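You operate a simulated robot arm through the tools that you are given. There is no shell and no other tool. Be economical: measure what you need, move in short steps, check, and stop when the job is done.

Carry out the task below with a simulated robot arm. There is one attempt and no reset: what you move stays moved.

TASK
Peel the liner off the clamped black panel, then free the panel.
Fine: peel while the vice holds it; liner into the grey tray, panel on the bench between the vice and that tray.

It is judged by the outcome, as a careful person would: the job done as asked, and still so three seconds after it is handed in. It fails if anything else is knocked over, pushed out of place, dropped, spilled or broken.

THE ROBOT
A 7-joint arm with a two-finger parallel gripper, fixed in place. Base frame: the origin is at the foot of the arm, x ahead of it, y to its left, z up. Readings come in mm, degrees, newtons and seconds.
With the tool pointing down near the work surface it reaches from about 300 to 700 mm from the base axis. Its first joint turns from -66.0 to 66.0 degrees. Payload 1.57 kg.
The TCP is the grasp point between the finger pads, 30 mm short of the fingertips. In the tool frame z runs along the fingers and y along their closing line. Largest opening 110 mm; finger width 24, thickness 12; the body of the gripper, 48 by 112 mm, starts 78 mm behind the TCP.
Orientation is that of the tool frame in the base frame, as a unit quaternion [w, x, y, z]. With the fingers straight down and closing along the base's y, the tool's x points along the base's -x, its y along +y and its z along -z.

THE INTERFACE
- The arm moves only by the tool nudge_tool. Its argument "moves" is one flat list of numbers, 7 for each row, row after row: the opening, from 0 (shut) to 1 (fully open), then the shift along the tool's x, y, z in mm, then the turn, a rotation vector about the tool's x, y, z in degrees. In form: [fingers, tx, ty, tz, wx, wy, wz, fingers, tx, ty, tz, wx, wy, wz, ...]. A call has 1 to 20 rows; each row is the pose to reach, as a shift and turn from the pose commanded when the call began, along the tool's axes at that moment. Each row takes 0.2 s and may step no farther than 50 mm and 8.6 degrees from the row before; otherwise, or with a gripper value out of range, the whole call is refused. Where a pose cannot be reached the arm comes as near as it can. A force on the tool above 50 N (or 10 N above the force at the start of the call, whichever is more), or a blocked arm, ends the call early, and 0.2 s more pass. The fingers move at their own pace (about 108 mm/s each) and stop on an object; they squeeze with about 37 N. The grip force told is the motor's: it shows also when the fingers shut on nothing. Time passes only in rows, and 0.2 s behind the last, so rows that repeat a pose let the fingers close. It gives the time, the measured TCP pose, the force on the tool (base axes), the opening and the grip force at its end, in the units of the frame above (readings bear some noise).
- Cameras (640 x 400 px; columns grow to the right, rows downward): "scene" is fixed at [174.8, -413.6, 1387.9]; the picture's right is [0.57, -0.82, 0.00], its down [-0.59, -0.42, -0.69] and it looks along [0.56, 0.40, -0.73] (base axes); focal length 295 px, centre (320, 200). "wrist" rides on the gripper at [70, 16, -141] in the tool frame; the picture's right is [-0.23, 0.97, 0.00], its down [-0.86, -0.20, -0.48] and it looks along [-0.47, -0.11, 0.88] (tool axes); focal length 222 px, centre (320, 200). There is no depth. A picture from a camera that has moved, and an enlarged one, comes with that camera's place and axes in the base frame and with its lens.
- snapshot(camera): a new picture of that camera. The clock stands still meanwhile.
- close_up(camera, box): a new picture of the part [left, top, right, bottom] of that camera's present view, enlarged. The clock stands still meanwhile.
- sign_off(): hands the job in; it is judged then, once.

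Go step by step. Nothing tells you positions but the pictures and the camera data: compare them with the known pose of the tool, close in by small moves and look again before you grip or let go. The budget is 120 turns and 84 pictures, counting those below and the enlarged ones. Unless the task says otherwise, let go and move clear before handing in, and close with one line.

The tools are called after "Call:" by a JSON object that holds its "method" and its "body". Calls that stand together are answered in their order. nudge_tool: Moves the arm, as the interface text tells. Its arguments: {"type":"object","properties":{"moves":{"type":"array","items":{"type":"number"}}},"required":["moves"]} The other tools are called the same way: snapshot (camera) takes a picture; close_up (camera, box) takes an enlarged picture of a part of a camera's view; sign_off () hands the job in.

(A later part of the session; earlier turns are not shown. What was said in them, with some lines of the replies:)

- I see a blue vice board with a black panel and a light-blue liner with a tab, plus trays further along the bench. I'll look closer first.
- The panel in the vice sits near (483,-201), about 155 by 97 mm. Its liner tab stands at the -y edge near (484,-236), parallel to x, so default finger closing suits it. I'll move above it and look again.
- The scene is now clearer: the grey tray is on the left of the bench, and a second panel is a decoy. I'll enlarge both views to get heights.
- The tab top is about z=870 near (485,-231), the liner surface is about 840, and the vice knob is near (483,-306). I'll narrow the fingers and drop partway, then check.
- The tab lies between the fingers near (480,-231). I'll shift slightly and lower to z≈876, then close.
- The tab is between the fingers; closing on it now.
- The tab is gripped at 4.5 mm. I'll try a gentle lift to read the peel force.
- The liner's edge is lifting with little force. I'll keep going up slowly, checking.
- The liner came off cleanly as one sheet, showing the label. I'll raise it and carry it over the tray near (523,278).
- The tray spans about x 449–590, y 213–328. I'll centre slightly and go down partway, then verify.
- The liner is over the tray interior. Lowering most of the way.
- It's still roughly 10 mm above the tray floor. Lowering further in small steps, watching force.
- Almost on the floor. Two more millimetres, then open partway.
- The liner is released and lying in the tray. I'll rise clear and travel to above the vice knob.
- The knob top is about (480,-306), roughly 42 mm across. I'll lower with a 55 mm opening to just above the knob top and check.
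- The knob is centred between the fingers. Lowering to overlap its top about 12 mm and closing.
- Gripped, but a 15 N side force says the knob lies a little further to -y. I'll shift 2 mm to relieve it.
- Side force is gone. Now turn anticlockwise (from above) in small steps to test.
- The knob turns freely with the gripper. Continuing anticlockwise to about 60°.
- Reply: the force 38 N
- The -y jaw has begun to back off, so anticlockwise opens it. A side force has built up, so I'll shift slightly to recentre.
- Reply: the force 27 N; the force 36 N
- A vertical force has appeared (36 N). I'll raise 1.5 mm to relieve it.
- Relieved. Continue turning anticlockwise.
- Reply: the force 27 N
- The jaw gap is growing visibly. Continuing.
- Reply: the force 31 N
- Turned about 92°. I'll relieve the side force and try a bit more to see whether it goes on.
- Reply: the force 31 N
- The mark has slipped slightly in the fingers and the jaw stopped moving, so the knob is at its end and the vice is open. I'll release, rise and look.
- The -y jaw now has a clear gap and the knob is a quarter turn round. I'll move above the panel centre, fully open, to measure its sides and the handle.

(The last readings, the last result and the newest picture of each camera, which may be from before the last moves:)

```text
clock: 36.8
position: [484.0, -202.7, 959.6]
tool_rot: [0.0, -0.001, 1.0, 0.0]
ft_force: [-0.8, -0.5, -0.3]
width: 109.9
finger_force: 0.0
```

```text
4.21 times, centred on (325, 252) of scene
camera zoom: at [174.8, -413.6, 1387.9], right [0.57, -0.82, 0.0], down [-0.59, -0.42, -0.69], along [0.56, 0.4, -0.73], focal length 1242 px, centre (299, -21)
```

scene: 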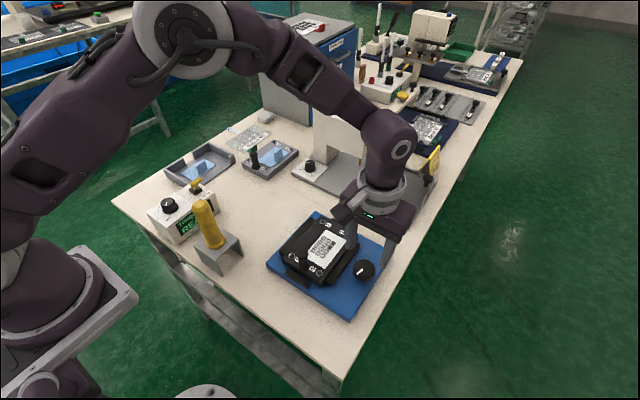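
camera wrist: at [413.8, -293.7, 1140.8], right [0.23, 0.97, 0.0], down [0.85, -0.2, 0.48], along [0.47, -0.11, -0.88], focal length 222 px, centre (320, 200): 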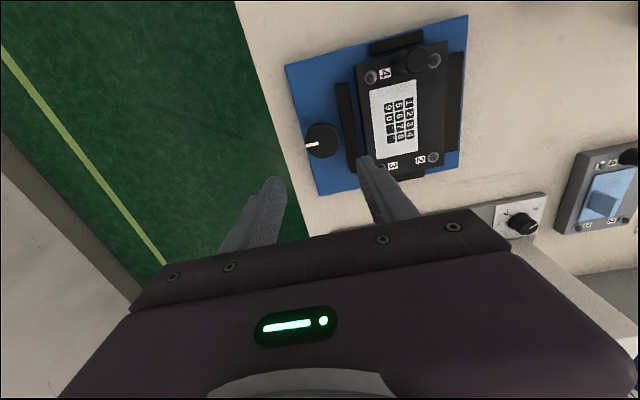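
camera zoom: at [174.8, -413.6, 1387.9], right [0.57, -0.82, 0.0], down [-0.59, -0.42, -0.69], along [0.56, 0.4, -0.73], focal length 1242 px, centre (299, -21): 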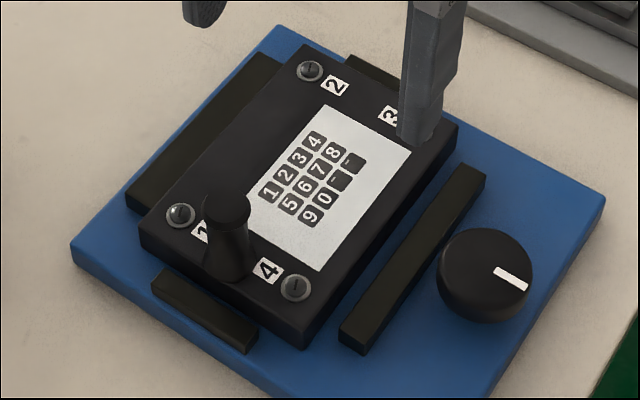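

The panel is about 150 × 102 mm and its sides protrude only a little above the jaws, so I'll use the post handle at about (420,-198), top z≈884. Closing along x resists tilt best, so I'll turn the tool 90° and move over the handle.

Call:
{"method": "nudge_tool", "body": {"moves": [0.6, 6, 0.4, 0, 0, 0, -8, 0.6, 12, 0.8, 0, 0, 0, -16, 0.6, 18, 1.2, 0, 0, 0, -24, 0.6, 24, 1.6, 0, 0, 0, -32, 0.6, 30, 2, 0, 0, 0, -40, 0.6, 36, 2.5, 0, 0, 0, -48, 0.6, 42, 3, 0, 0, 0, -56, 0.6, 48, 3.5, 0, 0, 0, -64, 0.6, 54, 4, 0, 0, 0, -72, 0.6, 60, 4, 0, 0, 0, -80, 0.6, 64, 4, 0, 0, 0, -88, 0.6, 64, 4, 0, 0, 0, -90, 0.6, 64, 4, 0, 0, 0, -90]}}

Call:
{"method": "close_up", "body": {"camera": "wrist", "box": [200, 40, 440, 240]}}

Call:
{"method": "close_up", "body": {"camera": "scene", "box": [240, 150, 390, 280]}}

```text
clock: 39.6
position: [418.1, -200.3, 958.5]
tool_rot: [0.0, 0.707, -0.707, -0.001]
ft_force: [-0.1, 0.5, 0.1]
width: 65.9
finger_force: 0.0
```

```text
2.00 times, centred on (320, 140) of wrist
camera zoom: at [400.2, -268.7, 1100.4], right [-0.97, 0.23, 0.0], down [0.2, 0.86, 0.48], along [0.11, 0.47, -0.88], focal length 444 px, centre (320, 320)
```

zoom: 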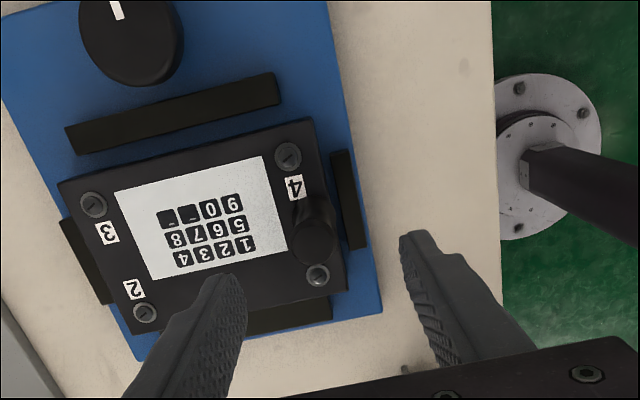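

```text
3.08 times, centred on (315, 215) of scene
camera zoom: at [174.8, -413.6, 1387.9], right [0.57, -0.82, 0.0], down [-0.59, -0.42, -0.69], along [0.56, 0.4, -0.73], focal length 908 px, centre (335, 154)
```

zoom: 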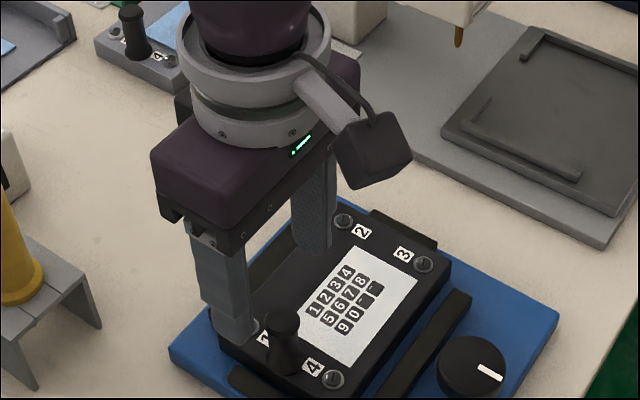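

The handle top is at about (419,-197). Nudging to centre and lowering so the tips just pass its top.

Call:
{"method": "nudge_tool", "body": {"moves": [0.6, -3, -1, 20, 0, 0, 0, 0.6, -3, -1, 45, 0, 0, 0, 0.6, -3, -1, 60, 0, 0, 0, 0.6, -3, -1, 60, 0, 0, 0]}}

Call:
{"method": "close_up", "body": {"camera": "wrist", "box": [200, 40, 440, 240]}}

Call:
{"method": "close_up", "body": {"camera": "scene", "box": [260, 190, 380, 290]}}

```text
clock: 40.6
position: [420.2, -197.0, 898.1]
tool_rot: [0.0, -0.707, 0.707, 0.0]
ft_force: [0.6, -0.8, -0.4]
width: 65.8
finger_force: 0.1
```

```text
2.00 times, centred on (320, 140) of wrist
camera zoom: at [402.6, -265.7, 1040.4], right [-0.97, 0.23, 0.0], down [0.2, 0.86, 0.48], along [0.11, 0.47, -0.88], focal length 444 px, centre (320, 320)
```

zoom: 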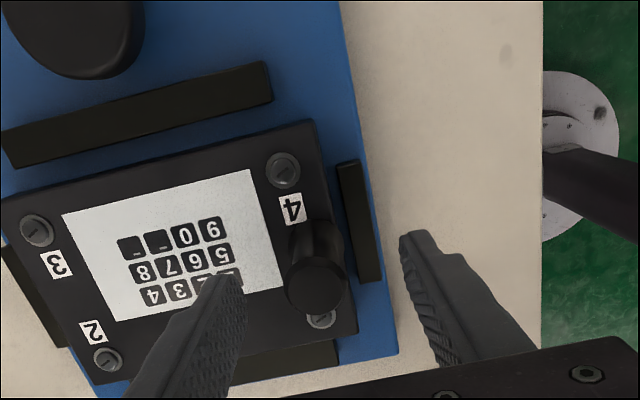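

```text
4.00 times, centred on (320, 240) of scene
camera zoom: at [174.8, -413.6, 1387.9], right [0.57, -0.82, 0.0], down [-0.59, -0.42, -0.69], along [0.56, 0.4, -0.73], focal length 1180 px, centre (320, 40)
```

zoom: 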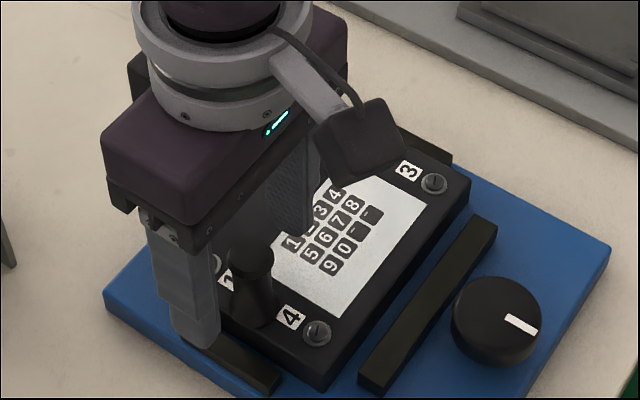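

Well centred. Lowering so tips are about 5 mm above the panel and closing on the handle.

Call:
{"method": "nudge_tool", "body": {"moves": [0.6, 1, -1, 10, 0, 0, 0, 0.6, 1, -1, 20, 0, 0, 0, 0.6, 1, -1, 24, 0, 0, 0, 0.4, 1, -1, 24, 0, 0, 0, 0.1, 1, -1, 24, 0, 0, 0, 0.05, 1, -1, 24, 0, 0, 0, 0.05, 1, -1, 24, 0, 0, 0]}}

Call:
{"method": "close_up", "body": {"camera": "scene", "box": [260, 190, 380, 290]}}

```text
clock: 42.2
position: [419.4, -196.0, 874.3]
tool_rot: [0.001, -0.707, 0.707, -0.001]
ft_force: [0.1, 0.3, 0.2]
width: 23.3
finger_force: 35.6
```

```text
4.00 times, centred on (320, 240) of scene
camera zoom: at [174.8, -413.6, 1387.9], right [0.57, -0.82, 0.0], down [-0.59, -0.42, -0.69], along [0.56, 0.4, -0.73], focal length 1180 px, centre (320, 40)
```

zoom: 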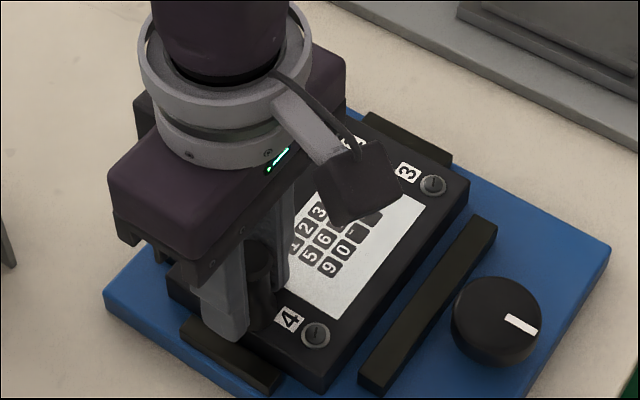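

Gripped at 23 mm with no side load. Lifting gently to test.

Call:
{"method": "nudge_tool", "body": {"moves": [0.05, 0, 0, -3, 0, 0, 0, 0.05, 0, 0, -7, 0, 0, 0, 0.05, 0, 0, -12, 0, 0, 0, 0.05, 0, 0, -18, 0, 0, 0, 0.05, 0, 0, -18, 0, 0, 0]}}

Call:
{"method": "close_up", "body": {"camera": "scene", "box": [260, 190, 380, 290]}}

```text
clock: 43.4
position: [420.0, -195.8, 892.5]
tool_rot: [0.0, -0.707, 0.707, 0.0]
ft_force: [0.0, -0.5, -0.5]
width: 22.9
finger_force: 35.7
```

```text
4.00 times, centred on (320, 240) of scene
camera zoom: at [174.8, -413.6, 1387.9], right [0.57, -0.82, 0.0], down [-0.59, -0.42, -0.69], along [0.56, 0.4, -0.73], focal length 1180 px, centre (320, 40)
```

zoom: 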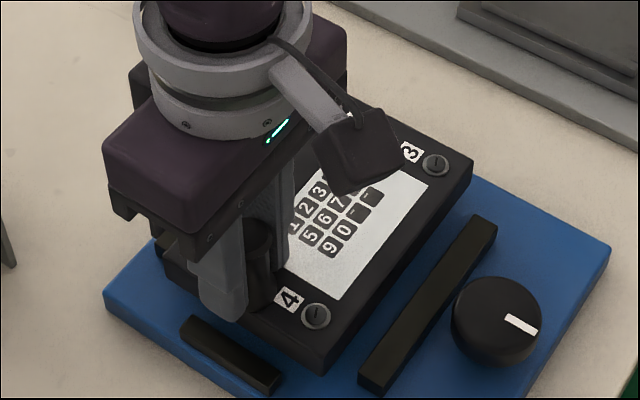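

The panel lifted level and free. I'll raise further and carry it over the bare bench, centre target about (520,-5).

Call:
{"method": "nudge_tool", "body": {"moves": [0.05, 0, 0, -20, 0, 0, 0, 0.05, 0, 0, -45, 0, 0, 0, 0.05, -15, -5, -55, 0, 0, 0, 0.05, -45, -10, -55, 0, 0, 0, 0.05, -80, -16, -55, 0, 0, 0, 0.05, -115, -23, -55, 0, 0, 0, 0.05, -150, -30, -55, 0, 0, 0, 0.05, -180, -36, -55, 0, 0, 0, 0.05, -194, -38, -55, 0, 0, 0, 0.05, -194, -38, -55, 0, 0, 0]}}

Call:
{"method": "snapshot", "body": {"camera": "scene"}}

Call:
{"method": "snapshot", "body": {"camera": "wrist"}}

```text
clock: 45.6
position: [458.0, -2.8, 946.9]
tool_rot: [-0.001, -0.707, 0.707, 0.0]
ft_force: [-0.1, -0.5, -1.2]
width: 22.9
finger_force: 36.1
```

```text
34 pictures are left
```

scene: 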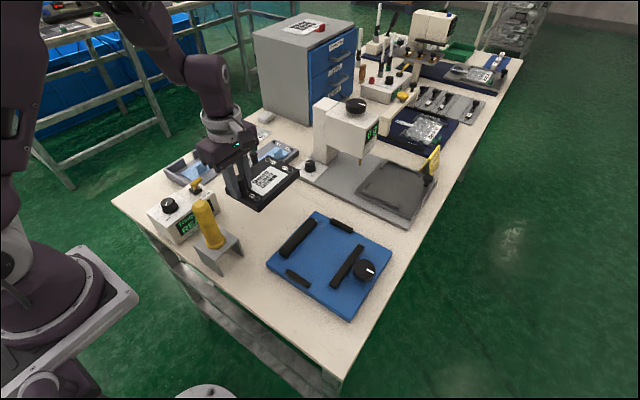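

```text
33 pictures are left
camera wrist: at [441.1, -71.9, 1089.9], right [-0.97, 0.23, 0.0], down [0.2, 0.86, 0.48], along [0.11, 0.47, -0.88], focal length 222 px, centre (320, 200)
```

wrist: 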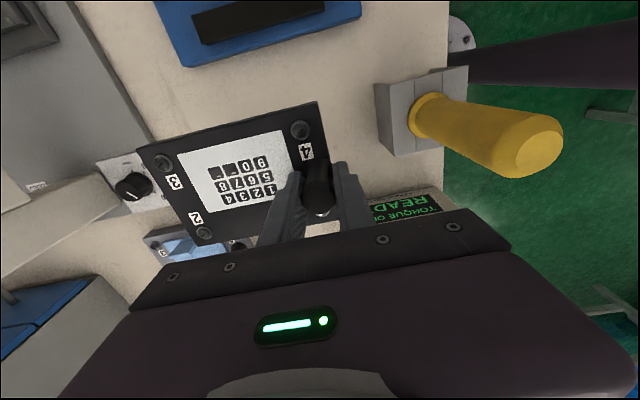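

The spot below is clear. Lowering toward the bench, stopping short to look.

Call:
{"method": "nudge_tool", "body": {"moves": [0.05, 0, 0, 25, 0, 0, 0, 0.05, 0, 0, 50, 0, 0, 0, 0.05, 0, 0, 70, 0, 0, 0, 0.05, 0, 0, 82, 0, 0, 0, 0.05, 0, 0, 82, 0, 0, 0]}}

Call:
{"method": "close_up", "body": {"camera": "scene", "box": [180, 140, 340, 250]}}

Call:
{"method": "snapshot", "body": {"camera": "wrist"}}

```text
clock: 46.8
position: [460.2, -2.7, 864.6]
tool_rot: [0.0, 0.707, -0.707, 0.001]
ft_force: [-0.1, 0.0, -2.4]
width: 22.8
finger_force: 35.9
```

```text
3.64 times, centred on (260, 195) of scene
camera zoom: at [174.8, -413.6, 1387.9], right [0.57, -0.82, 0.0], down [-0.59, -0.42, -0.69], along [0.56, 0.4, -0.73], focal length 1073 px, centre (538, 218)
```

zoom: 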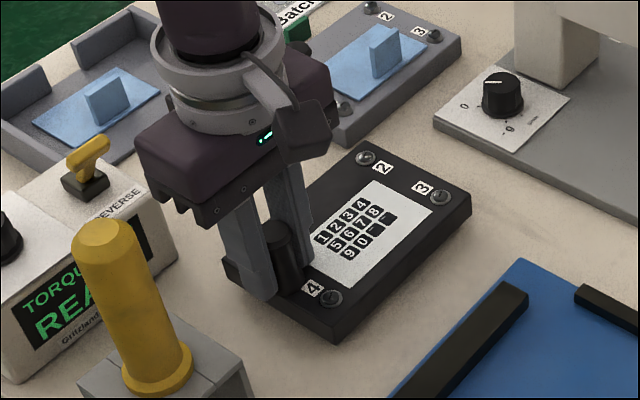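

```text
31 pictures are left
camera wrist: at [442.9, -72.0, 1007.0], right [-0.97, 0.23, 0.0], down [0.2, 0.85, 0.48], along [0.11, 0.47, -0.88], focal length 222 px, centre (320, 200)
```

wrist: 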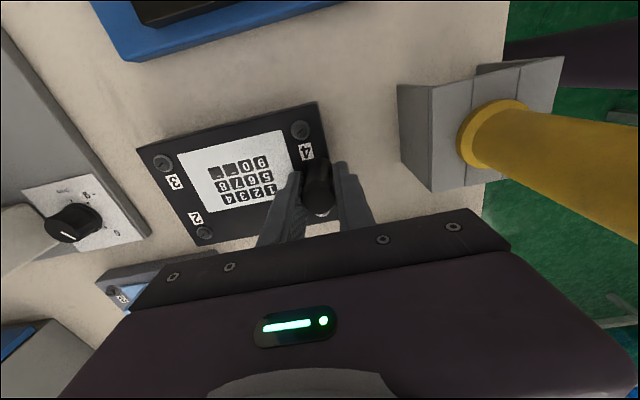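

All clear around it. Lowering in small steps for contact.

Call:
{"method": "nudge_tool", "body": {"moves": [0.05, 0, 0, 2, 0, 0, 0, 0.05, 0, 0, 4, 0, 0, 0, 0.05, 0, 0, 6, 0, 0, 0, 0.05, 0, 0, 8, 0, 0, 0, 0.05, 0, 0, 8, 0, 0, 0]}}

Call:
{"method": "close_up", "body": {"camera": "scene", "box": [230, 170, 310, 240]}}

```text
clock: 48.0
position: [459.3, -2.5, 856.6]
tool_rot: [0.001, 0.708, -0.707, -0.001]
ft_force: [0.6, -0.3, -2.2]
width: 22.8
finger_force: 35.8
```

```text
5.71 times, centred on (270, 205) of scene
camera zoom: at [174.8, -413.6, 1387.9], right [0.57, -0.82, 0.0], down [-0.59, -0.42, -0.69], along [0.56, 0.4, -0.73], focal length 1686 px, centre (606, 171)
```

zoom: 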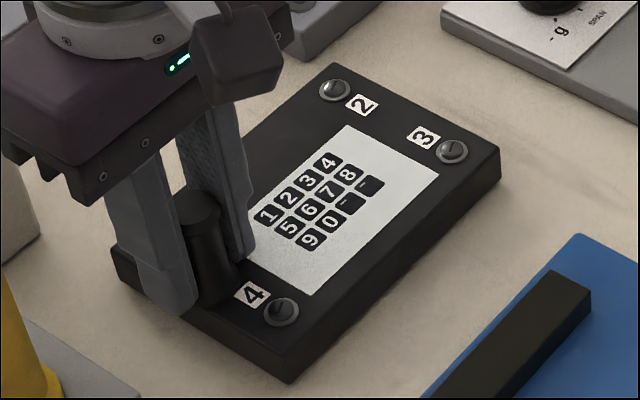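

Call:
{"method": "nudge_tool", "body": {"moves": [0.05, 0, 0, 1, 0, 0, 0, 0.05, 0, 0, 2, 0, 0, 0, 0.05, 0, 0, 3, 0, 0, 0, 0.05, 0, 0, 4, 0, 0, 0, 0.05, 0, 0, 4, 0, 0, 0]}}

Call:
{"method": "close_up", "body": {"camera": "scene", "box": [230, 170, 310, 240]}}

```text
clock: 49.4
position: [459.7, -1.6, 855.8]
tool_rot: [0.002, -0.707, 0.707, -0.002]
ft_force: [-5.4, 1.5, 16.5]
width: 23.1
finger_force: 34.9
stopped in row 5: the force on the tool passed its limit (the readings are from after the stop); the commanded pose is now the measured one
```

```text
5.71 times, centred on (270, 205) of scene
camera zoom: at [174.4, -413.6, 1388.0], right [0.57, -0.82, 0.0], down [-0.59, -0.42, -0.69], along [0.56, 0.4, -0.73], focal length 1686 px, centre (606, 171)
```

zoom: 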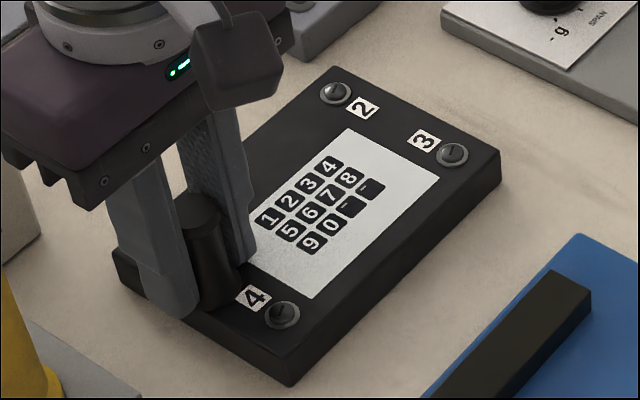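

The panel is on the bench (contact force). Releasing gradually and rising straight up.

Call:
{"method": "nudge_tool", "body": {"moves": [0.05, 0, 0, -0.3, 0, 0, 0, 0.26, 0, 0, -0.3, 0, 0, 0, 0.4, 0, 0, -0.3, 0, 0, 0, 0.6, 0, 0, -0.3, 0, 0, 0, 0.6, 0, 0, -0.3, 0, 0, 0, 0.6, 0, 0, -20, 0, 0, 0, 0.6, 0, 0, -60, 0, 0, 0, 0.6, 0, 0, -105, 0, 0, 0, 0.6, 0, 0, -150, 0, 0, 0, 0.6, 0, 0, -150, 0, 0, 0]}}

Call:
{"method": "snapshot", "body": {"camera": "scene"}}

Call:
{"method": "close_up", "body": {"camera": "scene", "box": [140, 120, 340, 260]}}

```text
clock: 51.6
position: [458.8, -4.4, 1003.5]
tool_rot: [0.001, -0.707, 0.707, -0.001]
ft_force: [0.6, -0.3, 0.2]
width: 66.0
finger_force: 0.1
```

```text
28 pictures are left
```

scene: 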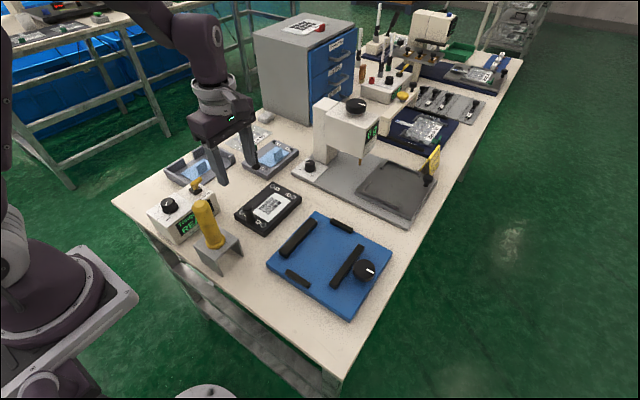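

```text
2.86 times, centred on (240, 190) of scene
camera zoom: at [174.8, -413.6, 1387.9], right [0.57, -0.82, 0.0], down [-0.59, -0.42, -0.69], along [0.56, 0.4, -0.73], focal length 843 px, centre (549, 229)
```

zoom: 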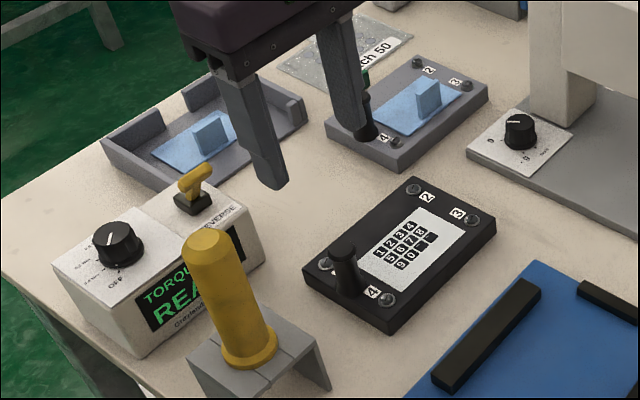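

The liner is in the grey tray and the panel lies flat on the bench between the vice and the tray. The gripper is open and clear, and nothing else has moved, so I'm handing in.

Call:
{"method": "sign_off", "body": {}}

```text
The job is handed in.
```

The job is done and handed in: I peeled the liner off while the vice held the panel, and it is now in the grey tray. I then opened the vice and set the panel on the bench between the vice and the tray.
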